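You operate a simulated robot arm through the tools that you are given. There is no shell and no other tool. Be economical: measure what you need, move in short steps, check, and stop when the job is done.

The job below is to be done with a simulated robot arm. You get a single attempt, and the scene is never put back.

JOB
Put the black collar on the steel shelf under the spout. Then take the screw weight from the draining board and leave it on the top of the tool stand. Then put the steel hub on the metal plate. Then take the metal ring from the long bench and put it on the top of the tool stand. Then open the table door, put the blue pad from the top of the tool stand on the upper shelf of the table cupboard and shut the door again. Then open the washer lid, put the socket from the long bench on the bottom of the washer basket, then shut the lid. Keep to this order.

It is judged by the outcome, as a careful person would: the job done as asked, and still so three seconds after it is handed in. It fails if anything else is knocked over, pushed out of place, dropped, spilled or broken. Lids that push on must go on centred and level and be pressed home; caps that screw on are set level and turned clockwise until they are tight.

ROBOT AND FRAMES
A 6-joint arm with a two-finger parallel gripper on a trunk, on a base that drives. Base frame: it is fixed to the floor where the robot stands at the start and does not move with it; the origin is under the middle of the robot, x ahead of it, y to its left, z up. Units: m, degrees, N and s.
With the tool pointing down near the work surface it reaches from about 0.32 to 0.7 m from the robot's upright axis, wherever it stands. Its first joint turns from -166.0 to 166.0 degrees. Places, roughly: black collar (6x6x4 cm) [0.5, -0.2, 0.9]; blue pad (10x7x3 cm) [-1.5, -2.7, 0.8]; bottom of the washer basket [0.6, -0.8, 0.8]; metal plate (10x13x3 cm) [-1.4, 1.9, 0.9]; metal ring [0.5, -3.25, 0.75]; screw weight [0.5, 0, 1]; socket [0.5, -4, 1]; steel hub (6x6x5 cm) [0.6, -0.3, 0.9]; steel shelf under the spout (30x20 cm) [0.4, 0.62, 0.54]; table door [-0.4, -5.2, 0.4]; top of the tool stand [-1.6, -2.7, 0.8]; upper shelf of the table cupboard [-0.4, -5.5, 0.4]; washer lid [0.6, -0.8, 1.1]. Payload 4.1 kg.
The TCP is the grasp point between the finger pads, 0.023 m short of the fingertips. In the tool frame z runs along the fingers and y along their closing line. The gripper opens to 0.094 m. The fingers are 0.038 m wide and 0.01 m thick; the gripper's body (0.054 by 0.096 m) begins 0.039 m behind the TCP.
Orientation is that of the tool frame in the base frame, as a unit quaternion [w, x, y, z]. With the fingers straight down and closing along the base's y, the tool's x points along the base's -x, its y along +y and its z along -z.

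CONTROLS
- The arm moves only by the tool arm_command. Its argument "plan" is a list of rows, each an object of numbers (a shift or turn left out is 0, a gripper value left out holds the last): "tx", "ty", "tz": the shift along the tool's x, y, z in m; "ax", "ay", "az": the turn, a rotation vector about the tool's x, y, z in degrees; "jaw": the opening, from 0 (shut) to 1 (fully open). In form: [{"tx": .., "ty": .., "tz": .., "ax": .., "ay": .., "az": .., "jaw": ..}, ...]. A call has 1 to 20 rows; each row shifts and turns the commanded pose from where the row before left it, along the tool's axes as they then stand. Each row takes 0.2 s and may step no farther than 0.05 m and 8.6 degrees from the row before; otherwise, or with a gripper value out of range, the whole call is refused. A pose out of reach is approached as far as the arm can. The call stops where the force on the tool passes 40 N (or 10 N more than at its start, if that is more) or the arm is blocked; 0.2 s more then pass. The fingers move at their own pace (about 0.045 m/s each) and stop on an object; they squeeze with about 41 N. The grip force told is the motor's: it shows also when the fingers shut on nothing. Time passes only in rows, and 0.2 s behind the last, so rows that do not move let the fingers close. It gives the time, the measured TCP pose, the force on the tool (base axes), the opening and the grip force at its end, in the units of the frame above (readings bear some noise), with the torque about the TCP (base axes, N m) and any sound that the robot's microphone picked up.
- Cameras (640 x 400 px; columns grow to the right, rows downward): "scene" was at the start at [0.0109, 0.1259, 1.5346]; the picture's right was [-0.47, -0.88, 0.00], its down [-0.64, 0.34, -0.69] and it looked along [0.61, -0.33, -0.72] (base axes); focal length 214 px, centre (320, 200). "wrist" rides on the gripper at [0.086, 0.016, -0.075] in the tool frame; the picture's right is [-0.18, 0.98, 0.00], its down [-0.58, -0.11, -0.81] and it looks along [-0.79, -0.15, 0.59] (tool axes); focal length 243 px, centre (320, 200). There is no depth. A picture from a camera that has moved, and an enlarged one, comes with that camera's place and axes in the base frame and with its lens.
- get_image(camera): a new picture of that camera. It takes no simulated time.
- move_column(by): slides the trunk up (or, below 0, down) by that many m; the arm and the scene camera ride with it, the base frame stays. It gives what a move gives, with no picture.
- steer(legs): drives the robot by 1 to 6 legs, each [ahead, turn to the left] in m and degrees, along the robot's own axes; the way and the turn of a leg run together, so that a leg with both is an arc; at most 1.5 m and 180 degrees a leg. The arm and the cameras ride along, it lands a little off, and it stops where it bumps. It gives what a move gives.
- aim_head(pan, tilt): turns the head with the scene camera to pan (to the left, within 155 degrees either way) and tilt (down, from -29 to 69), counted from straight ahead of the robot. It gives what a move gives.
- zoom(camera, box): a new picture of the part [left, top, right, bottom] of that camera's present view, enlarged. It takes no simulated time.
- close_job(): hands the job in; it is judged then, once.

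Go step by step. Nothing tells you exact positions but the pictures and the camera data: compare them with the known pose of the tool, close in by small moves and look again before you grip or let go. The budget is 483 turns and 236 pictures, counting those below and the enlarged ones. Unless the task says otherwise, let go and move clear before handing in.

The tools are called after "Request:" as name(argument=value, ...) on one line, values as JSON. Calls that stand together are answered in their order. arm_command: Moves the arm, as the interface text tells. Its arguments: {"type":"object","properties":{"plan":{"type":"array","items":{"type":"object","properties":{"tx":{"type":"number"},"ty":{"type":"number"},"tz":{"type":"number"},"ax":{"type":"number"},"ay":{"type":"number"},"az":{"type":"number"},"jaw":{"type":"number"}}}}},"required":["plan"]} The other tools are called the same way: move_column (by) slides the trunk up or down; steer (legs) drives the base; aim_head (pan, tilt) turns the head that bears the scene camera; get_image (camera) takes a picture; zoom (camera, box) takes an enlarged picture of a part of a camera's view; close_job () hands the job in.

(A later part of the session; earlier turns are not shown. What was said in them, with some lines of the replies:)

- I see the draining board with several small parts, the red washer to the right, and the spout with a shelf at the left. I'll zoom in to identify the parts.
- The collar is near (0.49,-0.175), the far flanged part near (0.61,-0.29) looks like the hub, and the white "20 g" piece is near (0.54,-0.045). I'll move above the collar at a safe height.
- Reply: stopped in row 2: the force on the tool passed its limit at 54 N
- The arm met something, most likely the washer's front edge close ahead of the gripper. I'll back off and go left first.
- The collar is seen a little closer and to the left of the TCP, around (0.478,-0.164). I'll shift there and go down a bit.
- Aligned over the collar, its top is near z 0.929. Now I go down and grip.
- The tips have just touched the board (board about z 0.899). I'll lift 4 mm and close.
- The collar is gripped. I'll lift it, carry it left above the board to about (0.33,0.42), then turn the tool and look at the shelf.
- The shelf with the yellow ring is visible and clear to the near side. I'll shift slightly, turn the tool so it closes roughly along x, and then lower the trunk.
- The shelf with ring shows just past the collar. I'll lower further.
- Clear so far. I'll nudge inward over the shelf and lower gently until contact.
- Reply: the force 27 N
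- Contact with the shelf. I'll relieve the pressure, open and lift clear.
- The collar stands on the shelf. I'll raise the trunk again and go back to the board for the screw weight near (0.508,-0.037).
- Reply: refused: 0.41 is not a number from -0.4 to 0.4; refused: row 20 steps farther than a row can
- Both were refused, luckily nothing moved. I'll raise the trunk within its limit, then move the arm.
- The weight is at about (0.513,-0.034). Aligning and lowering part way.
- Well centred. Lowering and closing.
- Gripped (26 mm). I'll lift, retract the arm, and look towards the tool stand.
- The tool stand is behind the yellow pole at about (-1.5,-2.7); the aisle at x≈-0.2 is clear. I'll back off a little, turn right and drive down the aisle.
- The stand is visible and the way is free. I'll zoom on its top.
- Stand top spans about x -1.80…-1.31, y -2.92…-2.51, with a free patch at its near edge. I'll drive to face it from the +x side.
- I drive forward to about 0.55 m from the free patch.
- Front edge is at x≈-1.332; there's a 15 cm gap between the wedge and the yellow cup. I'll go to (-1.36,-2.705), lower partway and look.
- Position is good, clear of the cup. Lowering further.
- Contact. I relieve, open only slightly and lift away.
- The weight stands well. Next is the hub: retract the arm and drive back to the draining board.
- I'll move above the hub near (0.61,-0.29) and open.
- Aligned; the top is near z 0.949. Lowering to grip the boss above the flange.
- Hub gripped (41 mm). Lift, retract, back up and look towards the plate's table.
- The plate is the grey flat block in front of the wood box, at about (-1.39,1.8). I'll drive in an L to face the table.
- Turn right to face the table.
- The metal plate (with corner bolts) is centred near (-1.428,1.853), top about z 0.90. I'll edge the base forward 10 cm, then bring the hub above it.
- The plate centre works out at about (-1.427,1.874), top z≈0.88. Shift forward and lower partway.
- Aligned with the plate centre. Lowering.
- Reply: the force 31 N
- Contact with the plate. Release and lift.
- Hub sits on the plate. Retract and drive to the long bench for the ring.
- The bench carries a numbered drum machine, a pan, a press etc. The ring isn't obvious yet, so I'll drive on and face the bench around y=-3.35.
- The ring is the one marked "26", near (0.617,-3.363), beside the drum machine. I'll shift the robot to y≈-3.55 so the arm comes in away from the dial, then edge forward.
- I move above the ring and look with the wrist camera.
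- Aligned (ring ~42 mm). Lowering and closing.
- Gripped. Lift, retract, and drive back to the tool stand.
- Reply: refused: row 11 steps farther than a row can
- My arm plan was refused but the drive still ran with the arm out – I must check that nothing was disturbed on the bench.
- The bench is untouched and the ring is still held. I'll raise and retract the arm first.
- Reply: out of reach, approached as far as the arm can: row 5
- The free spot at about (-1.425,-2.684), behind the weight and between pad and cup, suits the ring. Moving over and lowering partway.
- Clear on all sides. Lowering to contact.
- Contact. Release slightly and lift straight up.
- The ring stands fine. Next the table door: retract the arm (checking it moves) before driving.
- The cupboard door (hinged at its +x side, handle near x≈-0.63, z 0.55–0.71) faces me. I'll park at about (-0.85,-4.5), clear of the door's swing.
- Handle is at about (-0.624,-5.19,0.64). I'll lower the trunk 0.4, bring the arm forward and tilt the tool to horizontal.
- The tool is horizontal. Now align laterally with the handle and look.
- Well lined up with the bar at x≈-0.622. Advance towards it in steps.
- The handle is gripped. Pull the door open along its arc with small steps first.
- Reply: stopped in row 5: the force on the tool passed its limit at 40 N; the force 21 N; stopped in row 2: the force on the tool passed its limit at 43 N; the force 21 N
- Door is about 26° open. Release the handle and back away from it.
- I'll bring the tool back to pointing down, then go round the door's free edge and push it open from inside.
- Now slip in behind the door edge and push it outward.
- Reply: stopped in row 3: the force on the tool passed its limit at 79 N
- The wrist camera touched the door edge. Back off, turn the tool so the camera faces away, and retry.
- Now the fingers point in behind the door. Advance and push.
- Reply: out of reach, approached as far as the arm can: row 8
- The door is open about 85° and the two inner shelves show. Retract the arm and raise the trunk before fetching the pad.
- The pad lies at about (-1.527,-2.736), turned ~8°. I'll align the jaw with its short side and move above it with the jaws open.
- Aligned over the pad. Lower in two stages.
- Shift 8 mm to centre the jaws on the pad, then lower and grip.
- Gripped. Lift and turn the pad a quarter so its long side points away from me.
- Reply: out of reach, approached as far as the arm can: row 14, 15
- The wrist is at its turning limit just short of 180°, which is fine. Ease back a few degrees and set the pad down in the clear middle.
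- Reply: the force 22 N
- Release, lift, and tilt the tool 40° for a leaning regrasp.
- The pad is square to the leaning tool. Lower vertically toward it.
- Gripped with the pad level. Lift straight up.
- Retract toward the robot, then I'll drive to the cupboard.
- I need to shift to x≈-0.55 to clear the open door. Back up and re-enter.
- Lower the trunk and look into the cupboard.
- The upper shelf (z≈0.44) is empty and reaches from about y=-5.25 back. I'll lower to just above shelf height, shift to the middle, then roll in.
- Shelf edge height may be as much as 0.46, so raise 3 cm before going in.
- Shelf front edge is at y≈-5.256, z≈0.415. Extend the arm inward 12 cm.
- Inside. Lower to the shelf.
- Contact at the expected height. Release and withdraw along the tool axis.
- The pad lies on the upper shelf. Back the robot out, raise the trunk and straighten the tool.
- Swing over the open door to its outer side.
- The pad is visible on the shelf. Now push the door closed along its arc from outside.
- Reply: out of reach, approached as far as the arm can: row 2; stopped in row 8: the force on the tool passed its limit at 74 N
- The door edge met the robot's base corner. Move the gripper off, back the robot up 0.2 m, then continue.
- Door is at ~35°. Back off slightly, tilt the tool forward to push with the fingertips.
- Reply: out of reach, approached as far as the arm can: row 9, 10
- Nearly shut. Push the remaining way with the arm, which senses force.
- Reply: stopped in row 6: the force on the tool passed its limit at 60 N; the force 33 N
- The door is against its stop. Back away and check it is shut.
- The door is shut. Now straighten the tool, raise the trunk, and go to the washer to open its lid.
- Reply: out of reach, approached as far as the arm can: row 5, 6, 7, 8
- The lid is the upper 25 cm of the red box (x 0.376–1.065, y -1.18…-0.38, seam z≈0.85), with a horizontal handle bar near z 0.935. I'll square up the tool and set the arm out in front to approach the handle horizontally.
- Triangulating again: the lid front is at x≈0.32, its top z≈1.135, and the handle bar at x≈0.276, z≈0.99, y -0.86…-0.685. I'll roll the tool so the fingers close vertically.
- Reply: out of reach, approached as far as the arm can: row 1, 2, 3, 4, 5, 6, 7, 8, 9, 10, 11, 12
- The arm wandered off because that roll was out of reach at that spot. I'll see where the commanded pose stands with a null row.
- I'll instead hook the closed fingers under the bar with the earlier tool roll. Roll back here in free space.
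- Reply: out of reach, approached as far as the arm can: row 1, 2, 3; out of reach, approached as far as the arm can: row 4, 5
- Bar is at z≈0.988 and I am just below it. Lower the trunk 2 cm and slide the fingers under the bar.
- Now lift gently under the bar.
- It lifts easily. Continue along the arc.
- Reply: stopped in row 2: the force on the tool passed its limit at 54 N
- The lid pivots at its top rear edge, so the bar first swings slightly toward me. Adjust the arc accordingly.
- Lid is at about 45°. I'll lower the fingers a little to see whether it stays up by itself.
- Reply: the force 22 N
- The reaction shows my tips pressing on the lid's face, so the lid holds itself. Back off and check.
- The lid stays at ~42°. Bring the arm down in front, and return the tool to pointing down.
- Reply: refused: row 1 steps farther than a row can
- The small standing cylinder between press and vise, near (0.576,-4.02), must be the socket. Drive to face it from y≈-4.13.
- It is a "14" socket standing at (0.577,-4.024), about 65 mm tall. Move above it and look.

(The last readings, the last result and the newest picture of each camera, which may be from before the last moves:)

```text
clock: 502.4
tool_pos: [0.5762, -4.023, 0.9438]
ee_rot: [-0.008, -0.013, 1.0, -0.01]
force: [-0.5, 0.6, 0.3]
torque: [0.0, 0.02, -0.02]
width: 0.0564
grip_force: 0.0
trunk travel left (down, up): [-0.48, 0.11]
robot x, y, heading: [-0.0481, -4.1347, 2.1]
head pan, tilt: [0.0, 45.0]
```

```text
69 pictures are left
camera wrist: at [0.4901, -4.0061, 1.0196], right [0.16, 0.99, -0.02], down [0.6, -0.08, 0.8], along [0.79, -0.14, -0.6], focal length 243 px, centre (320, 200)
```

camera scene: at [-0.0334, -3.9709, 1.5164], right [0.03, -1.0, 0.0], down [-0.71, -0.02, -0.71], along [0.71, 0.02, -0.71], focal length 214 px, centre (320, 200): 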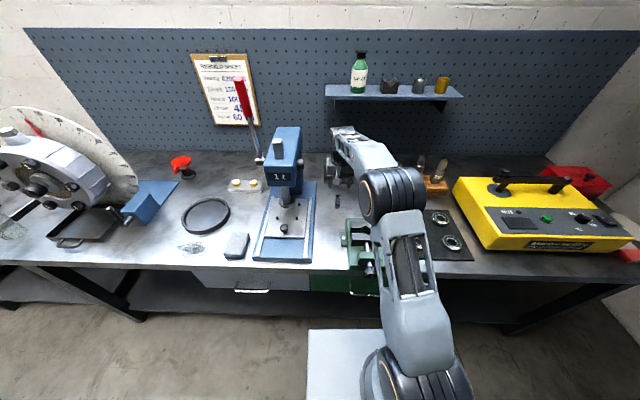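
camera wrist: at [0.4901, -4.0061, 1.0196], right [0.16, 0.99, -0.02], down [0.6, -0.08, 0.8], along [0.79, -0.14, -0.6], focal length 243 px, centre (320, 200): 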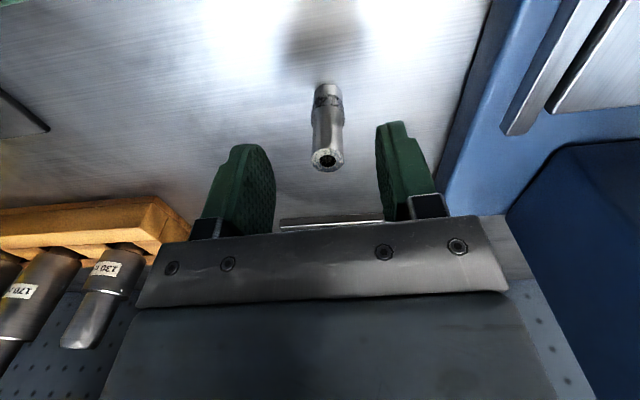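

Request:
arm_command(plan=[{"ty": 0.004, "tz": 0.015}, {"tz": 0.018}, {"jaw": 0.35}, {"jaw": 0.2}, {"jaw": 0.1}, {"jaw": 0.0}, {"jaw": 0.0}, {}])

Request:
get_image(camera="wrist")

```text
clock: 504.2
tool_pos: [0.5748, -4.0167, 0.912]
ee_rot: [-0.008, -0.013, 1.0, -0.011]
force: [0.1, 0.7, -0.3]
torque: [0.01, 0.05, 0.0]
width: 0.0199
grip_force: 40.9
trunk travel left (down, up): [-0.48, 0.11]
robot x, y, heading: [-0.0488, -4.1365, 2.0]
head pan, tilt: [0.0, 45.0]
```

```text
68 pictures are left
camera wrist: at [0.4892, -4.0008, 0.9875], right [0.16, 0.99, -0.02], down [0.6, -0.08, 0.8], along [0.79, -0.14, -0.6], focal length 243 px, centre (320, 200)
```

wrist: 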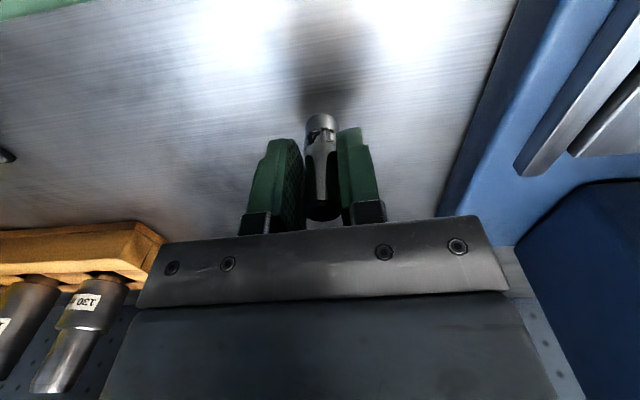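

Gripped. Lift and retract (verify before driving).

Request:
arm_command(plan=[{"tz": -0.03}, {"tz": -0.045}, {"tz": -0.045}, {"tz": -0.045}, {"tz": -0.045}, {"tx": 0.04, "ty": -0.01}, {"tx": 0.045, "ty": -0.015}, {"tx": 0.045, "ty": -0.015}, {"tx": 0.045, "ty": -0.015}, {"tx": 0.03, "ty": -0.01}])

Request:
get_image(camera="scene")

```text
clock: 506.4
tool_pos: [0.3734, -4.0805, 1.1238]
ee_rot: [-0.007, -0.012, 1.0, -0.01]
force: [0.9, 0.5, -1.3]
torque: [0.02, 0.03, 0.01]
width: 0.0195
grip_force: 41.3
trunk travel left (down, up): [-0.48, 0.11]
robot x, y, heading: [-0.0497, -4.1318, 1.7]
head pan, tilt: [0.0, 45.0]
```

```text
67 pictures are left
camera scene: at [-0.034, -3.9712, 1.5164], right [0.03, -1.0, 0.0], down [-0.71, -0.02, -0.71], along [0.71, 0.02, -0.71], focal length 214 px, centre (320, 200)
```

scene: 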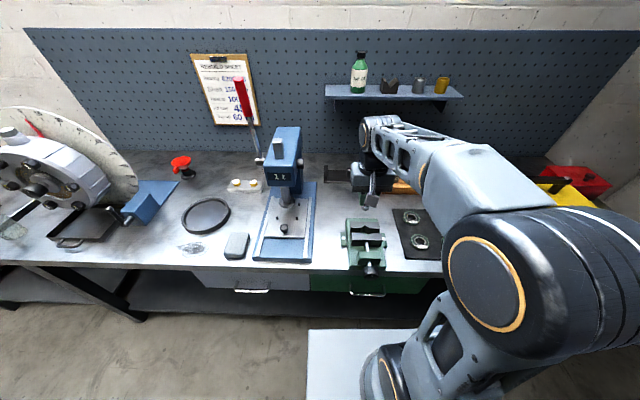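

Request:
steer(legs=[[-0.25, 0], [0, 88.5], [1.5, 0], [1.5, 0], [0.25, 0]])

```text
clock: 527.6
tool_pos: [-0.5539, -0.4738, 1.1231]
ee_rot: [-0.003, 0.727, -0.687, 0.012]
force: [-1.0, -0.1, -1.5]
torque: [-0.04, 0.02, 0.0]
width: 0.02
grip_force: 40.8
trunk travel left (down, up): [-0.48, 0.11]
robot x, y, heading: [-0.4855, -0.8925, 93.6]
head pan, tilt: [0.0, 45.0]
```

Request:
aim_head(pan=50, tilt=60)

Request:
get_image(camera="scene")

```text
clock: 528.8
tool_pos: [-0.5542, -0.4732, 1.124]
ee_rot: [-0.002, 0.726, -0.688, 0.013]
force: [0.0, 0.6, -0.9]
torque: [-0.01, 0.03, 0.0]
width: 0.0199
grip_force: 40.9
trunk travel left (down, up): [-0.48, 0.11]
robot x, y, heading: [-0.4884, -0.8967, 93.4]
head pan, tilt: [50.0, 60.0]
```

```text
66 pictures are left
camera scene: at [-0.7021, -0.928, 1.4969], right [0.6, 0.8, 0.0], down [0.7, -0.52, -0.5], along [-0.4, 0.3, -0.87], focal length 214 px, centre (320, 200)
```

scene: 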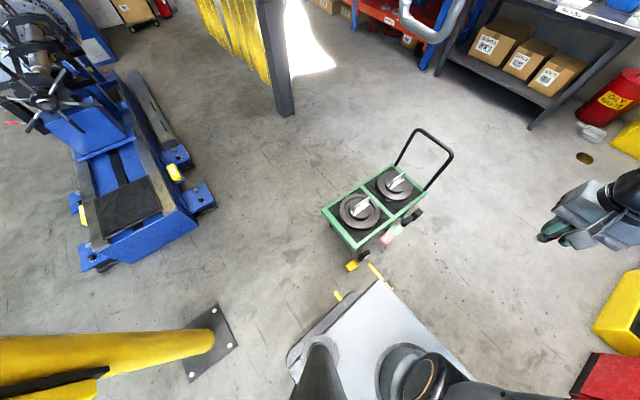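

The trolley is 0.49 m from my axis, clear of the turning circle. Turn to face the washer and edge forward.

Request:
steer(legs=[[0, -93.5], [0.36, 0]])

Request:
aim_head(pan=0, tilt=45)

Request:
get_image(camera="scene")

```text
clock: 535.0
tool_pos: [0.3004, -0.8407, 1.1233]
ee_rot: [-0.008, -0.004, 1.0, -0.01]
force: [-0.1, -0.1, -1.4]
torque: [-0.02, -0.02, 0.01]
width: 0.0199
grip_force: 41.2
trunk travel left (down, up): [-0.48, 0.11]
robot x, y, heading: [-0.124, -0.8916, 0.8]
head pan, tilt: [50.0, 60.0]
```

```text
clock: 536.2
tool_pos: [0.2988, -0.8407, 1.1239]
ee_rot: [-0.008, -0.003, 1.0, -0.011]
force: [0.7, 0.7, -0.9]
torque: [0.03, 0.0, 0.0]
width: 0.0198
grip_force: 41.1
trunk travel left (down, up): [-0.48, 0.11]
robot x, y, heading: [-0.1255, -0.8885, 1.0]
head pan, tilt: [0.0, 45.0]
```

```text
65 pictures are left
camera scene: at [-0.1061, -0.7244, 1.5163], right [0.02, -1.0, 0.0], down [-0.71, -0.01, -0.71], along [0.71, 0.01, -0.71], focal length 214 px, centre (320, 200)
```

scene: 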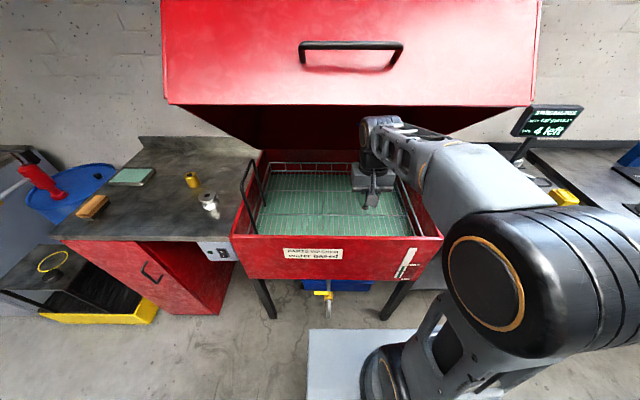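

The lid is still open and clear. Lower the trunk 10 cm, then move in over the basket.

Request:
move_column(by=-0.1)

Request:
arm_command(plan=[{"tx": -0.04, "ty": 0.01}, {"tx": -0.045, "ty": 0.01}, {"tx": -0.045, "ty": 0.01}, {"tx": -0.045, "ty": 0.01}, {"tx": -0.045}])

Request:
get_image(camera="wrist")

Request:
get_image(camera="scene")

```text
clock: 537.5
tool_pos: [0.2997, -0.8384, 1.024]
ee_rot: [-0.008, -0.004, 1.0, -0.01]
force: [1.0, 0.2, -1.0]
torque: [0.04, 0.01, -0.02]
width: 0.0201
grip_force: 40.7
trunk travel left (down, up): [-0.38, 0.21]
robot x, y, heading: [-0.1254, -0.8869, 0.9]
head pan, tilt: [0.0, 45.0]
```

```text
clock: 538.8
tool_pos: [0.5191, -0.8035, 1.019]
ee_rot: [-0.008, -0.004, 1.0, -0.011]
force: [-0.7, -0.3, -0.3]
torque: [-0.02, 0.0, -0.02]
width: 0.0198
grip_force: 40.9
trunk travel left (down, up): [-0.38, 0.21]
robot x, y, heading: [-0.1269, -0.8873, 1.2]
head pan, tilt: [0.0, 45.0]
```

```text
64 pictures are left
camera wrist: at [0.4323, -0.7853, 1.0952], right [0.18, 0.98, -0.02], down [0.6, -0.09, 0.8], along [0.78, -0.16, -0.6], focal length 243 px, centre (320, 200)
```

wrist: 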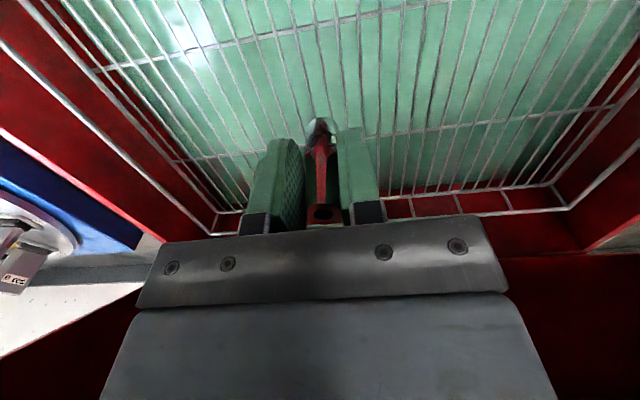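

```text
63 pictures are left
camera scene: at [-0.1056, -0.7243, 1.4164], right [0.02, -1.0, 0.0], down [-0.71, -0.01, -0.71], along [0.71, 0.01, -0.71], focal length 214 px, centre (320, 200)
```

scene: 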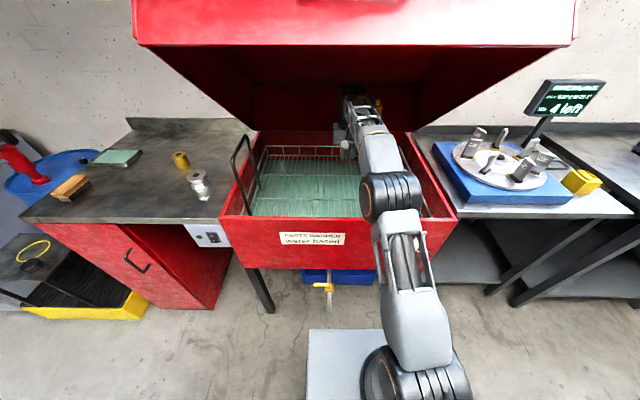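

Over the basket. Lower toward its bottom.

Request:
arm_command(plan=[{"tz": 0.04}, {"tz": 0.04}, {"tz": 0.03}, {"tz": 0.02}])

Request:
get_image(camera="wrist")

```text
clock: 539.8
tool_pos: [0.5182, -0.8051, 0.8884]
ee_rot: [-0.008, -0.003, 1.0, -0.01]
force: [-0.4, 0.2, -1.8]
torque: [0.0, 0.04, 0.0]
width: 0.02
grip_force: 41.4
trunk travel left (down, up): [-0.38, 0.21]
robot x, y, heading: [-0.1266, -0.8879, 1.0]
head pan, tilt: [0.0, 45.0]
```

```text
62 pictures are left
camera wrist: at [0.4329, -0.7862, 0.9648], right [0.18, 0.98, -0.02], down [0.59, -0.09, 0.8], along [0.78, -0.16, -0.6], focal length 243 px, centre (320, 200)
```

wrist: 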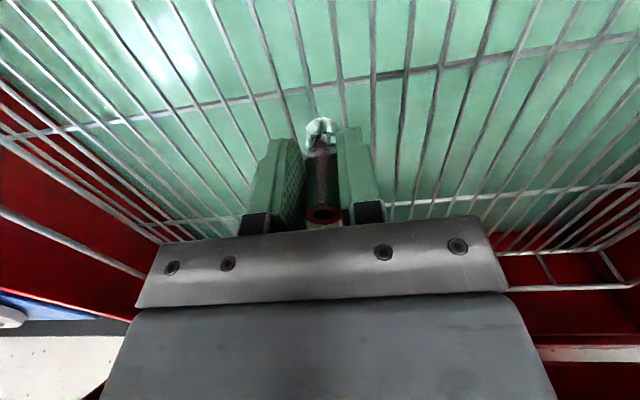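

Request:
arm_command(plan=[{"tz": 0.01}, {"tz": 0.008}, {"tz": 0.006}, {"tz": 0.005}, {"tz": 0.004}, {"tz": 0.004}, {"tz": 0.004}, {"tz": 0.003}])

Request:
get_image(camera="wrist")

```text
clock: 541.5
tool_pos: [0.517, -0.8029, 0.8517]
ee_rot: [-0.004, -0.003, 1.0, -0.009]
force: [-3.2, 0.4, 21.6]
torque: [0.18, 0.05, 0.0]
width: 0.02
grip_force: 41.1
trunk travel left (down, up): [-0.38, 0.21]
robot x, y, heading: [-0.1279, -0.8873, 0.8]
head pan, tilt: [0.0, 45.0]
```

```text
61 pictures are left
camera wrist: at [0.4301, -0.7855, 0.9262], right [0.18, 0.98, -0.02], down [0.59, -0.09, 0.8], along [0.79, -0.15, -0.6], focal length 243 px, centre (320, 200)
```

wrist: 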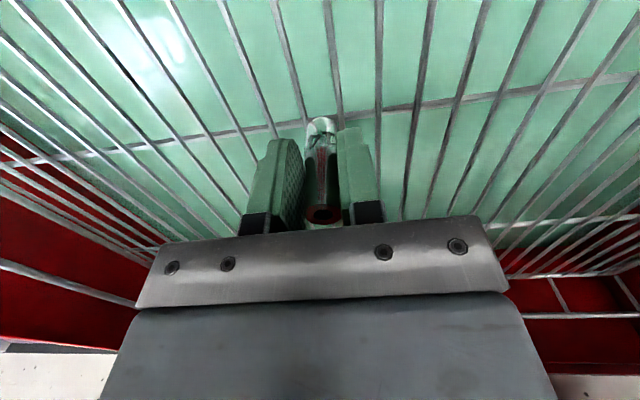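

Contact at z≈0.805, the basket bottom. Relieve, open and lift straight up.

Request:
arm_command(plan=[{"tz": -0.003}, {}, {"jaw": 0.3}, {"jaw": 0.45}, {}, {}])

Request:
get_image(camera="wrist")

```text
clock: 543.0
tool_pos: [0.5173, -0.8025, 0.8496]
ee_rot: [-0.008, -0.004, 1.0, -0.01]
force: [0.3, 0.3, 0.0]
torque: [-0.01, -0.01, 0.03]
width: 0.0422
grip_force: 0.1
trunk travel left (down, up): [-0.38, 0.21]
robot x, y, heading: [-0.1244, -0.8864, 0.9]
head pan, tilt: [0.0, 45.0]
```

```text
60 pictures are left
camera wrist: at [0.4311, -0.7854, 0.9245], right [0.18, 0.98, -0.02], down [0.59, -0.09, 0.8], along [0.78, -0.16, -0.6], focal length 243 px, centre (320, 200)
```

wrist: 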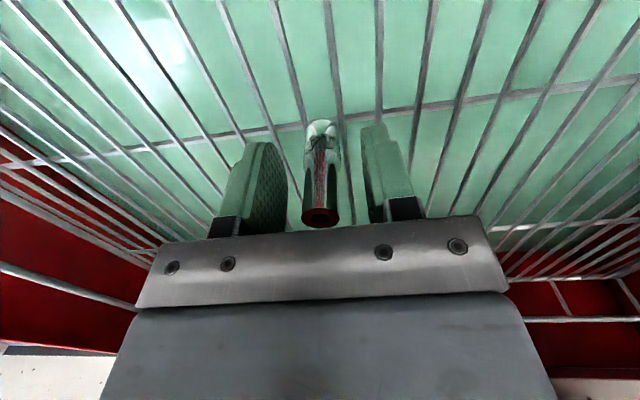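

It stands. Lift straight up, then out.

Request:
arm_command(plan=[{"tz": -0.02}, {"tz": -0.03}, {"tz": -0.04}, {"tz": -0.04}, {"tz": -0.04}])

Request:
get_image(camera="wrist")

```text
clock: 544.1
tool_pos: [0.5166, -0.7984, 1.0176]
ee_rot: [-0.008, -0.004, 1.0, -0.01]
force: [0.9, 0.0, -0.6]
torque: [0.0, 0.0, 0.0]
width: 0.0422
grip_force: 0.1
trunk travel left (down, up): [-0.38, 0.21]
robot x, y, heading: [-0.1249, -0.8913, 1.0]
head pan, tilt: [0.0, 45.0]
```

```text
59 pictures are left
camera wrist: at [0.4309, -0.781, 1.0938], right [0.18, 0.98, -0.02], down [0.6, -0.09, 0.8], along [0.78, -0.16, -0.6], focal length 243 px, centre (320, 200)
```

wrist: 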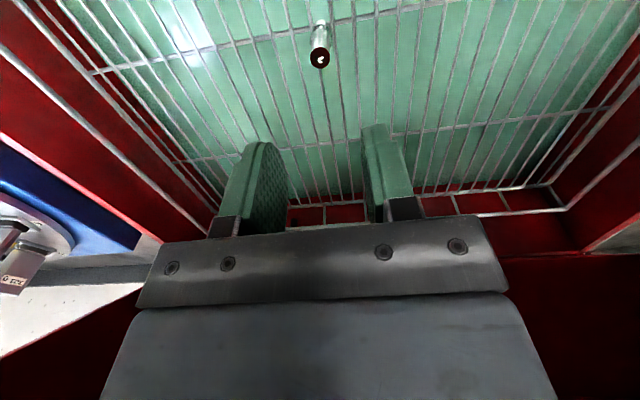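

The socket stands on the basket bottom. Retract from under the lid and back the robot up.

Request:
arm_command(plan=[{"tx": 0.04}, {"tx": 0.045}, {"tx": 0.045}, {"tx": 0.045}, {"tx": 0.045, "jaw": 0}])

Request:
steer(legs=[[-0.21, 0]])

Request:
move_column(by=0.2)

Request:
aim_head(pan=0, tilt=30)

Request:
get_image(camera="scene")

```text
clock: 545.4
tool_pos: [0.2954, -0.7997, 1.0265]
ee_rot: [-0.007, -0.003, 1.0, -0.01]
force: [0.3, 0.1, -0.1]
torque: [0.02, 0.01, 0.0]
width: 0.0072
grip_force: 0.1
trunk travel left (down, up): [-0.38, 0.21]
robot x, y, heading: [-0.1266, -0.886, 0.9]
head pan, tilt: [0.0, 45.0]
```

```text
clock: 547.0
tool_pos: [0.0906, -0.8012, 1.0268]
ee_rot: [-0.007, -0.007, 1.0, -0.01]
force: [0.4, -0.2, 0.2]
torque: [-0.03, 0.01, -0.01]
width: 0.0001
grip_force: 41.0
trunk travel left (down, up): [-0.38, 0.21]
robot x, y, heading: [-0.3322, -0.8961, 1.2]
head pan, tilt: [0.0, 45.0]
```

```text
clock: 549.1
tool_pos: [0.0897, -0.8012, 1.2255]
ee_rot: [-0.008, -0.006, 1.0, -0.011]
force: [0.0, -0.7, -0.5]
torque: [0.03, -0.01, 0.02]
width: 0.0001
grip_force: 41.1
trunk travel left (down, up): [-0.58, 0.01]
robot x, y, heading: [-0.3282, -0.8905, 1.1]
head pan, tilt: [0.0, 45.0]
```

```text
clock: 549.9
tool_pos: [0.0892, -0.8017, 1.2257]
ee_rot: [-0.008, -0.006, 1.0, -0.011]
force: [0.0, 0.0, -0.2]
torque: [0.01, 0.0, -0.04]
width: 0.0
grip_force: 41.1
trunk travel left (down, up): [-0.58, 0.01]
robot x, y, heading: [-0.328, -0.8927, 1.3]
head pan, tilt: [0.0, 30.0]
```

```text
58 pictures are left
camera scene: at [-0.3036, -0.7278, 1.6389], right [0.02, -1.0, 0.0], down [-0.5, -0.01, -0.87], along [0.87, 0.02, -0.5], focal length 214 px, centre (320, 200)
```

scene: 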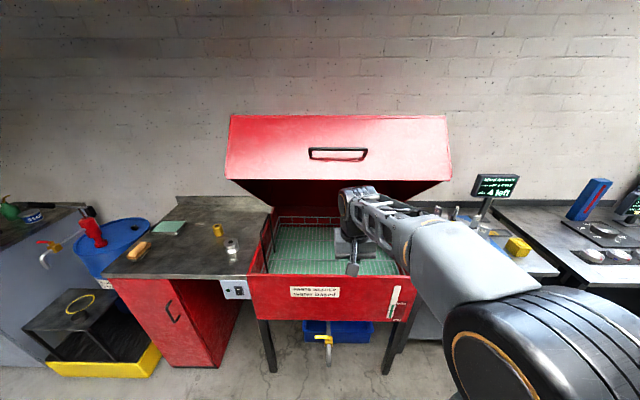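

The bar is now at about (0.325, 1.426). Extend a little, tilt the tool horizontal, to come in above the bar.

Request:
arm_command(plan=[{"tx": -0.04, "ty": 0.01}, {"tx": -0.04, "ty": 0.01}, {"tx": -0.025, "ty": 0.01}, {"ay": -8}, {"ay": -8}, {"ay": -8}, {"ay": -8}, {"ay": -8}, {"ay": -8}, {"ay": -8}, {"ay": -8}, {"ay": -8}, {"ay": -8}, {"ay": -8}])

Request:
get_image(camera="scene")

```text
clock: 552.9
tool_pos: [0.1933, -0.7702, 1.223]
ee_rot: [0.69, -0.012, 0.724, -0.003]
force: [0.5, -0.6, 0.3]
torque: [-0.01, 0.01, -0.02]
width: 0.0
grip_force: 41.0
trunk travel left (down, up): [-0.58, 0.01]
robot x, y, heading: [-0.3314, -0.8963, 1.1]
head pan, tilt: [0.0, 30.0]
```

```text
57 pictures are left
camera scene: at [-0.3033, -0.7277, 1.639], right [0.02, -1.0, 0.0], down [-0.5, -0.01, -0.87], along [0.87, 0.02, -0.5], focal length 214 px, centre (320, 200)
```

scene: 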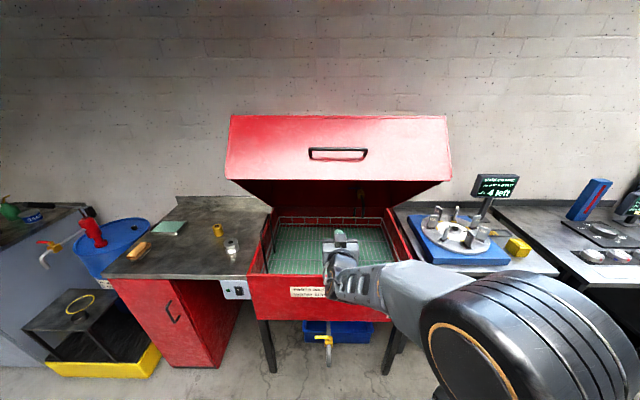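

Request:
arm_command(plan=[{"tx": -0.045}, {"tx": -0.045}, {"tx": -0.045}, {"tx": -0.045}, {"tx": -0.045}, {"tx": -0.03}, {"tz": 0.03}, {"tz": 0.03}, {"tz": 0.03}, {"tz": 0.02}])

Request:
get_image(camera="wrist")

Request:
zoom(camera="scene", box=[220, 90, 460, 240])

```text
clock: 555.1
tool_pos: [0.318, -0.7634, 1.4719]
ee_rot: [0.689, -0.011, 0.725, -0.004]
force: [0.0, 0.3, 0.8]
torque: [0.01, -0.01, -0.03]
width: 0.0001
grip_force: 41.0
trunk travel left (down, up): [-0.58, 0.01]
robot x, y, heading: [-0.334, -0.8932, 1.2]
head pan, tilt: [0.0, 30.0]
```

```text
56 pictures are left
camera wrist: at [0.2381, -0.7498, 1.3895], right [0.0, 0.99, 0.16], down [-0.77, -0.1, 0.62], along [0.63, -0.12, 0.76], focal length 243 px, centre (320, 200)
```

wrist: 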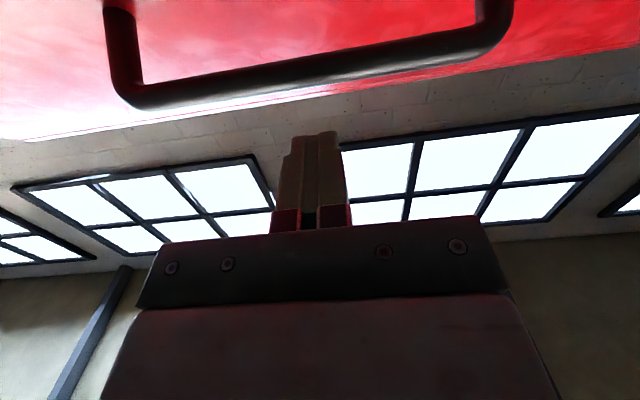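

```text
2.67 times, centred on (340, 165) of scene
camera zoom: at [-0.3031, -0.7278, 1.639], right [0.02, -1.0, 0.0], down [-0.5, -0.01, -0.87], along [0.87, 0.02, -0.5], focal length 572 px, centre (267, 293)
```

zoom: 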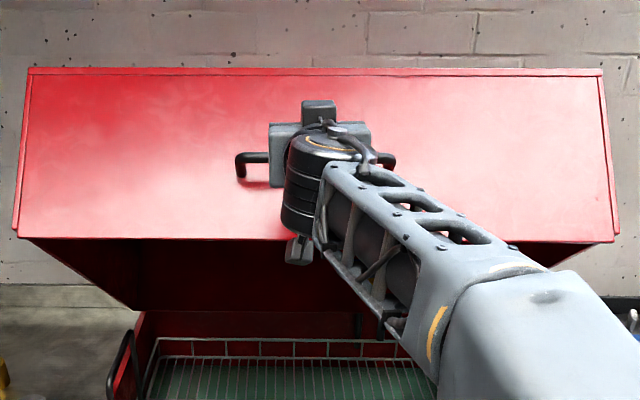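

The fingers are above the bar. Push the bar down along its arc slowly.

Request:
arm_command(plan=[{"tz": 0.015}, {"tx": 0.02}, {"tx": 0.02, "tz": -0.005}, {"tx": 0.025, "tz": -0.008}, {"tx": 0.025, "tz": -0.008}, {"tx": 0.025, "tz": -0.007}])

Request:
zoom(camera="scene", box=[200, 90, 480, 265])

```text
clock: 556.1
tool_pos: [0.3083, -0.7632, 1.4204]
ee_rot: [0.696, -0.011, 0.718, -0.003]
force: [-21.7, -0.2, 11.6]
torque: [-0.13, 0.16, 0.12]
width: 0.0001
grip_force: 40.9
trunk travel left (down, up): [-0.58, 0.01]
robot x, y, heading: [-0.332, -0.8907, 1.5]
head pan, tilt: [0.0, 30.0]
stopped in row 5: the force on the tool passed its limit at 42 N (the readings are from after the stop); the commanded pose is now the measured one
```

```text
2.29 times, centred on (340, 178) of scene
camera zoom: at [-0.3108, -0.7283, 1.6393], right [0.02, -1.0, 0.0], down [-0.5, -0.01, -0.87], along [0.87, 0.02, -0.5], focal length 490 px, centre (274, 251)
```

zoom: 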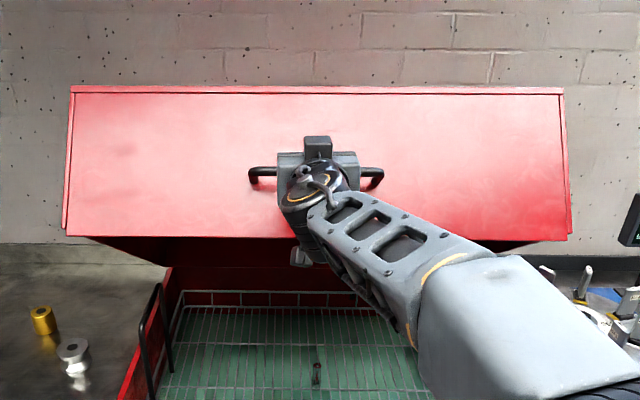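

Request:
get_image(camera="wrist")

```text
53 pictures are left
camera wrist: at [0.2311, -0.7498, 1.3353], right [-0.01, 0.99, 0.16], down [-0.79, -0.11, 0.61], along [0.62, -0.12, 0.78], focal length 243 px, centre (320, 200)
```

wrist: 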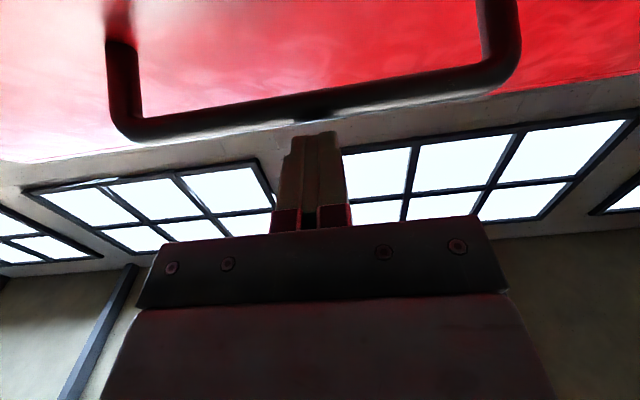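

The bar is a bit further forward than modelled: my tips met it end-on. Lift, advance 4 cm over it, and push down again.

Request:
arm_command(plan=[{"tz": -0.01}, {"tx": -0.025}, {"tz": 0.03}, {"tz": 0.025}, {"tx": 0.02}, {"tx": 0.015, "tz": -0.004}, {"tx": 0.02, "tz": -0.009}, {"tx": 0.02, "tz": -0.009}, {"tx": 0.025, "tz": -0.009}])

Request:
get_image(camera="wrist")

```text
clock: 558.1
tool_pos: [0.3263, -0.7674, 1.3358]
ee_rot: [0.691, -0.013, 0.723, -0.003]
force: [0.1, -0.7, 0.1]
torque: [-0.01, 0.03, -0.04]
width: 0.0
grip_force: 41.3
trunk travel left (down, up): [-0.58, 0.01]
robot x, y, heading: [-0.3323, -0.892, 1.2]
head pan, tilt: [0.0, 30.0]
```

```text
52 pictures are left
camera wrist: at [0.2485, -0.7534, 1.2522], right [-0.01, 0.99, 0.16], down [-0.78, -0.11, 0.62], along [0.63, -0.12, 0.77], focal length 243 px, centre (320, 200)
```

wrist: 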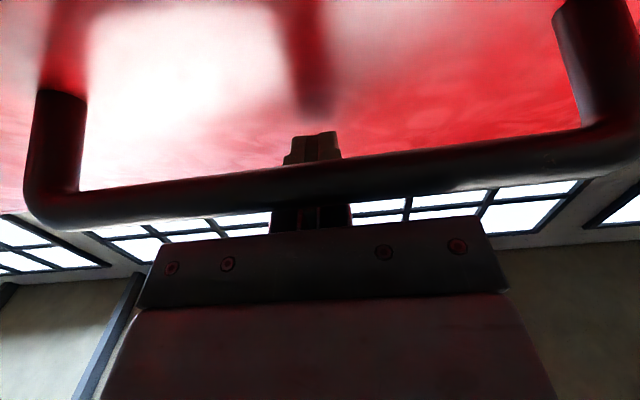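

Now the fingers lie over the bar and the lid follows. Continue down.

Request:
arm_command(plan=[{"tx": 0.02, "tz": -0.014}, {"tx": 0.02, "tz": -0.01}, {"tx": 0.02, "tz": -0.005}, {"tx": 0.025, "tz": -0.005}, {"tx": 0.025, "tz": -0.004}, {"tx": 0.025, "tz": -0.003}, {"tx": 0.025, "tz": -0.002}, {"tx": 0.02, "tz": -0.001}, {"tx": 0.02}])

Request:
get_image(camera="wrist")

Request:
get_image(camera="scene")

```text
clock: 560.1
tool_pos: [0.273, -0.7706, 1.1397]
ee_rot: [0.692, -0.013, 0.722, -0.002]
force: [0.2, 0.0, -0.1]
torque: [0.03, -0.01, -0.01]
width: 0.0
grip_force: 40.6
trunk travel left (down, up): [-0.58, 0.01]
robot x, y, heading: [-0.3304, -0.895, 1.5]
head pan, tilt: [0.0, 30.0]
```

```text
51 pictures are left
camera wrist: at [0.1951, -0.7577, 1.0553], right [0.0, 0.99, 0.16], down [-0.78, -0.11, 0.62], along [0.63, -0.12, 0.77], focal length 243 px, centre (320, 200)
```

wrist: 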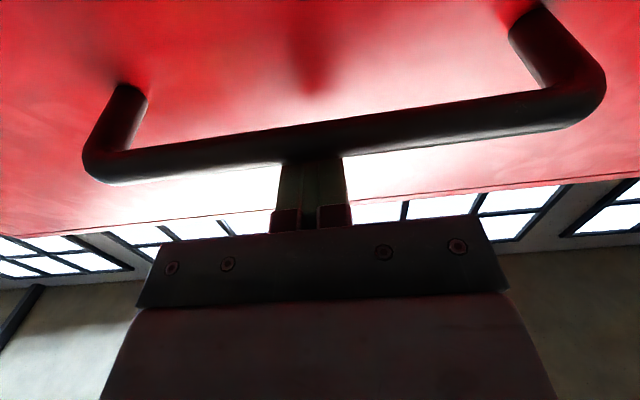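

```text
50 pictures are left
camera scene: at [-0.3041, -0.7278, 1.639], right [0.02, -1.0, 0.0], down [-0.5, -0.01, -0.87], along [0.87, 0.02, -0.5], focal length 214 px, centre (320, 200)
```

scene: 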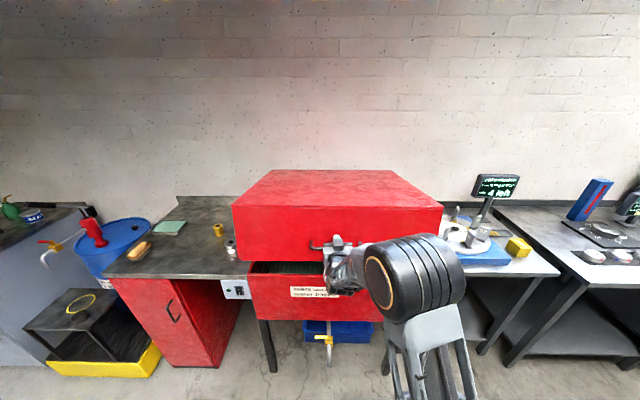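

Request:
arm_command(plan=[{"tx": 0.02, "tz": 0.004}, {"tx": 0.02, "tz": 0.003}, {"tx": 0.02, "tz": 0.003}, {"tx": 0.02, "tz": 0.003}, {"tx": 0.015, "tz": 0.002}, {"tx": 0.01, "tz": 0.001}, {"tx": 0.008}, {"tx": 0.006}, {"tx": 0.006}])

Request:
get_image(camera="scene")

```text
clock: 562.1
tool_pos: [0.2844, -0.7702, 1.0168]
ee_rot: [0.692, -0.014, 0.722, -0.008]
force: [0.4, -1.1, 3.0]
torque: [0.02, 0.01, -0.01]
width: 0.0002
grip_force: 41.0
out of reach, approached as far as the arm can: row 9
trunk travel left (down, up): [-0.58, 0.01]
robot x, y, heading: [-0.3319, -0.8922, 1.3]
head pan, tilt: [0.0, 30.0]
```

```text
49 pictures are left
camera scene: at [-0.3046, -0.728, 1.6391], right [0.02, -1.0, 0.0], down [-0.5, -0.01, -0.87], along [0.87, 0.02, -0.5], focal length 214 px, centre (320, 200)
```

scene: 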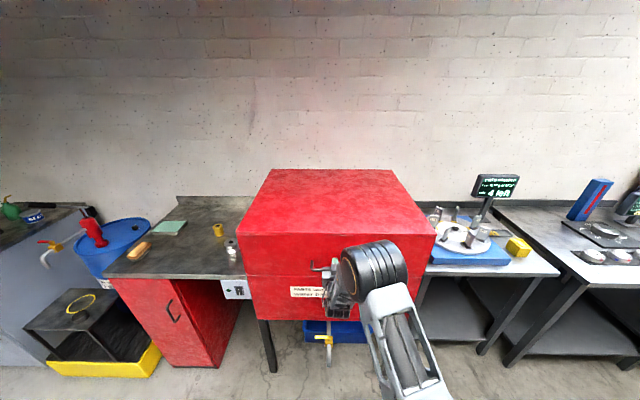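

Almost/fully shut. Press a little more with the trunk and check the seam.

Request:
move_column(by=-0.01)

Request:
zoom(camera="scene", box=[220, 200, 460, 350])

Request:
get_image(camera="wrist")

```text
clock: 562.7
tool_pos: [0.2867, -0.7692, 1.0164]
ee_rot: [0.701, -0.011, 0.713, -0.006]
force: [1.3, 0.4, 10.6]
torque: [0.1, 0.03, -0.01]
width: 0.0002
grip_force: 41.1
trunk travel left (down, up): [-0.571, 0.019]
robot x, y, heading: [-0.3338, -0.893, 1.3]
head pan, tilt: [0.0, 30.0]
stopped: the force on the tool passed its limit at 44 N (the readings are from after the stop); the commanded pose is now the measured one
```

```text
2.67 times, centred on (340, 275) of scene
camera zoom: at [-0.3055, -0.7279, 1.6296], right [0.02, -1.0, 0.0], down [-0.5, -0.01, -0.87], along [0.87, 0.02, -0.5], focal length 572 px, centre (267, 0)
```

zoom: 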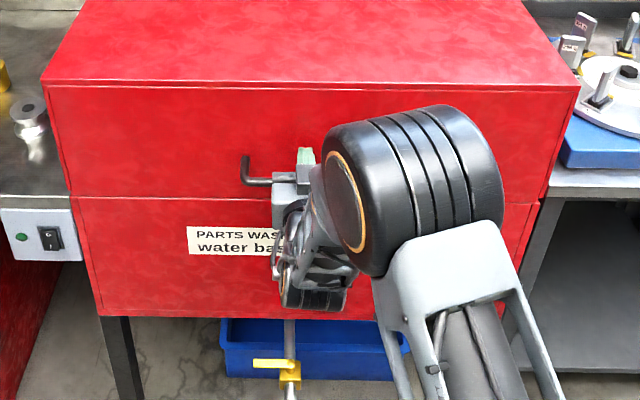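

```text
47 pictures are left
camera wrist: at [0.2108, -0.7547, 0.9311], right [0.0, 0.99, 0.16], down [-0.8, -0.1, 0.6], along [0.61, -0.12, 0.79], focal length 243 px, centre (320, 200)
```

wrist: 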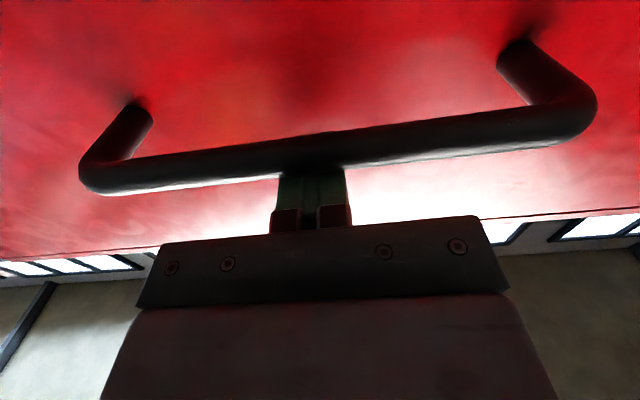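

The lid is shut with a tight seam. Withdraw the fingers upward a touch and back.

Request:
arm_command(plan=[{"tx": -0.008}, {"tx": -0.008, "tz": -0.01}, {"tz": -0.03}, {"tz": -0.03}, {"tz": -0.03}])

Request:
steer(legs=[[-0.25, 0]])

Request:
get_image(camera="scene")

```text
clock: 563.9
tool_pos: [0.1953, -0.755, 1.0488]
ee_rot: [0.698, -0.014, 0.716, -0.012]
force: [1.1, 0.7, -0.3]
torque: [0.0, 0.01, -0.03]
width: 0.0
grip_force: 41.5
out of reach, approached as far as the arm can: row 4, 5
trunk travel left (down, up): [-0.571, 0.019]
robot x, y, heading: [-0.3305, -0.8918, 1.3]
head pan, tilt: [0.0, 30.0]
```

```text
clock: 565.7
tool_pos: [-0.0496, -0.7636, 1.0475]
ee_rot: [0.698, -0.012, 0.716, -0.015]
force: [0.5, -0.4, 0.2]
torque: [-0.04, -0.02, 0.0]
width: 0.0
grip_force: 41.7
trunk travel left (down, up): [-0.571, 0.019]
robot x, y, heading: [-0.576, -0.8954, 0.7]
head pan, tilt: [0.0, 30.0]
```

```text
46 pictures are left
camera scene: at [-0.5499, -0.7326, 1.6297], right [0.02, -1.0, 0.0], down [-0.5, -0.01, -0.87], along [0.87, 0.01, -0.5], focal length 214 px, centre (320, 200)
```

scene: 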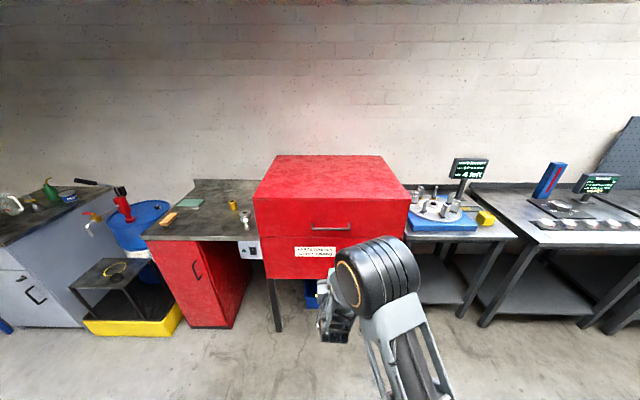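

Request:
zoom(camera="scene", box=[60, 220, 220, 340])

Request:
zoom(camera="scene", box=[230, 140, 430, 300])

Request:
aim_head(pan=130, tilt=50)

Request:
get_image(camera="scene")

```text
3.33 times, centred on (140, 280) of scene
camera zoom: at [-0.5499, -0.7326, 1.6297], right [0.02, -1.0, 0.0], down [-0.5, -0.01, -0.87], along [0.87, 0.01, -0.5], focal length 715 px, centre (920, -67)
```

zoom: 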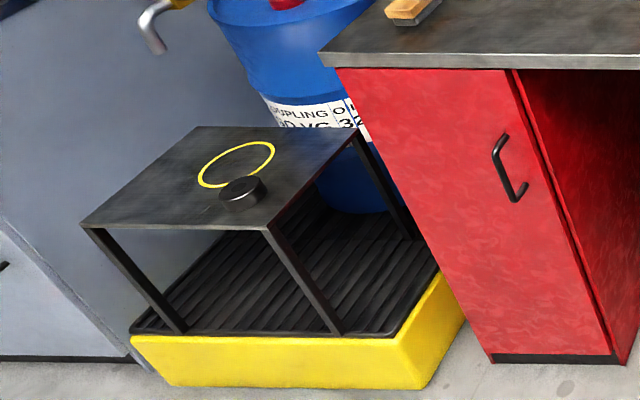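

```text
2.50 times, centred on (330, 220) of scene
camera zoom: at [-0.5499, -0.7326, 1.6297], right [0.02, -1.0, 0.0], down [-0.5, -0.01, -0.87], along [0.87, 0.01, -0.5], focal length 536 px, centre (295, 150)
```

zoom: 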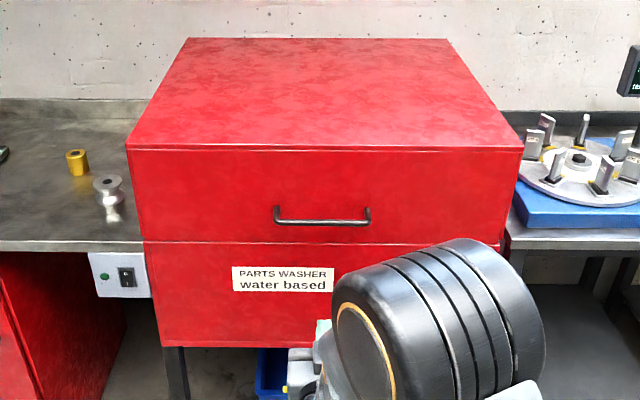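

```text
clock: 567.8
tool_pos: [-0.0485, -0.7628, 1.047]
ee_rot: [0.698, -0.012, 0.716, -0.014]
force: [0.2, 0.3, 0.1]
torque: [-0.01, 0.0, -0.01]
width: 0.0
grip_force: 40.9
trunk travel left (down, up): [-0.571, 0.019]
robot x, y, heading: [-0.579, -0.8975, 1.0]
head pan, tilt: [130.0, 50.0]
```

```text
43 pictures are left
camera scene: at [-0.6901, -0.6758, 1.6002], right [0.76, 0.65, 0.0], down [0.5, -0.58, -0.64], along [-0.42, 0.49, -0.77], focal length 214 px, centre (320, 200)
```

scene: 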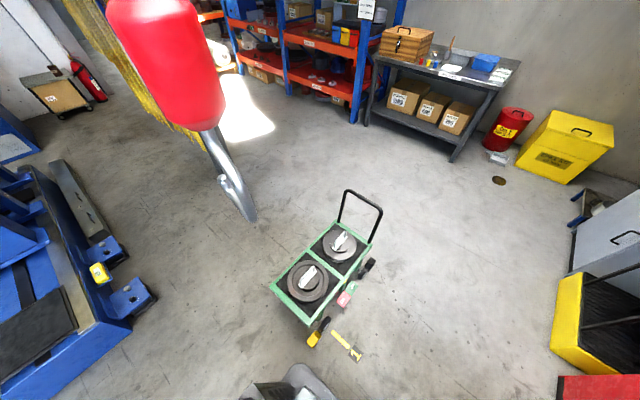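

Collar, washer and trolley look right. I want to check the yellow item near my base, so I'll roll forward a bit and look back.

Request:
steer(legs=[[0.3, 0]])

Request:
aim_head(pan=150, tilt=60)

Request:
get_image(camera="scene")

```text
clock: 569.8
tool_pos: [0.2579, -0.7598, 1.0473]
ee_rot: [0.698, -0.012, 0.716, -0.015]
force: [-0.8, 0.0, 1.0]
torque: [-0.02, 0.0, 0.01]
width: 0.0
grip_force: 41.0
trunk travel left (down, up): [-0.571, 0.019]
robot x, y, heading: [-0.2744, -0.8938, 0.4]
head pan, tilt: [130.0, 50.0]
```

```text
clock: 570.7
tool_pos: [0.2576, -0.7603, 1.0489]
ee_rot: [0.698, -0.01, 0.716, -0.016]
force: [0.3, -0.3, 0.0]
torque: [-0.02, -0.01, -0.05]
width: 0.0
grip_force: 41.1
trunk travel left (down, up): [-0.571, 0.019]
robot x, y, heading: [-0.2717, -0.8923, 0.7]
head pan, tilt: [150.0, 60.0]
```

```text
42 pictures are left
camera scene: at [-0.3921, -0.6968, 1.5876], right [0.49, 0.87, 0.0], down [0.75, -0.42, -0.5], along [-0.44, 0.24, -0.87], focal length 214 px, centre (320, 200)
```

scene: 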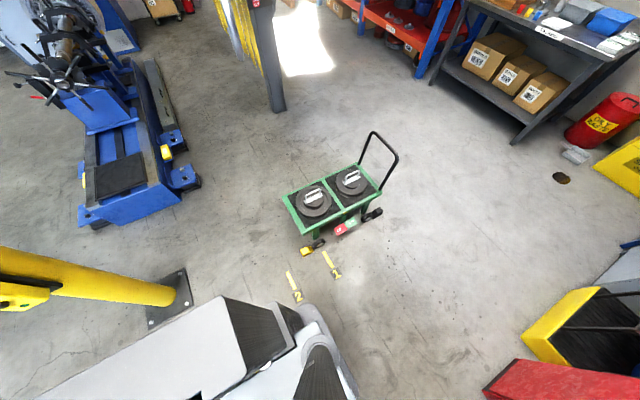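

Those yellow marks are just painted "1" and "2" on the floor, so nothing was disturbed. Move clear of the washer and hand in.

Request:
steer(legs=[[-0.2, 0]])

Request:
aim_head(pan=-110, tilt=30)

Request:
get_image(camera="scene")

```text
clock: 572.2
tool_pos: [0.0623, -0.7635, 1.0482]
ee_rot: [0.698, -0.011, 0.716, -0.015]
force: [-0.4, -0.4, 0.0]
torque: [0.0, 0.0, -0.01]
width: 0.0
grip_force: 40.7
trunk travel left (down, up): [-0.571, 0.019]
robot x, y, heading: [-0.4696, -0.8955, 0.7]
head pan, tilt: [150.0, 60.0]
```

```text
clock: 575.9
tool_pos: [0.0615, -0.764, 1.0481]
ee_rot: [0.698, -0.01, 0.716, -0.016]
force: [-0.2, -0.5, 0.2]
torque: [-0.02, 0.03, 0.0]
width: 0.0003
grip_force: 40.5
trunk travel left (down, up): [-0.571, 0.019]
robot x, y, heading: [-0.4668, -0.894, 0.7]
head pan, tilt: [-110.0, 30.0]
```

```text
41 pictures are left
camera scene: at [-0.5593, -0.8171, 1.6297], right [-0.94, 0.33, 0.0], down [0.17, 0.47, -0.87], along [-0.29, -0.82, -0.5], focal length 214 px, centre (320, 200)
```

scene: 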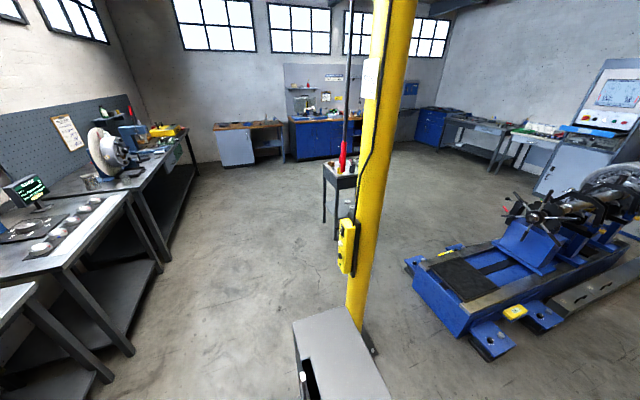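

The room is in order: the cupboard door is shut, the stand is upright and the lid is closed, so I am handing in.

Request:
close_job()

```text
The job is handed in.
```

All six steps were carried out in the order given, and the job is handed in. The gripper was empty and clear of everything at hand-in.

- **Black collar:** it stands on the steel shelf under the spout, beside the painted ring rather than inside it.
- **Screw weight and metal ring:** both stand on the top of the tool stand, near its front edge.
- **Steel hub:** it sits on the metal plate.
- **Blue pad:** it lies on the upper shelf of the table cupboard, and the door is shut. I set it down once on the stand to turn it before carrying it over.
- **Socket:** it stands on the bottom of the washer basket. I last saw it just before closing the lid, which now closes with a tight seam.

The arm or gripper bumped the washer front once and the cupboard door edge once. The door also met the robot's base once while I was closing it. The robot also drove off once with the arm still out over the long bench. In the pictures I took of these spots, nothing looked out of place.
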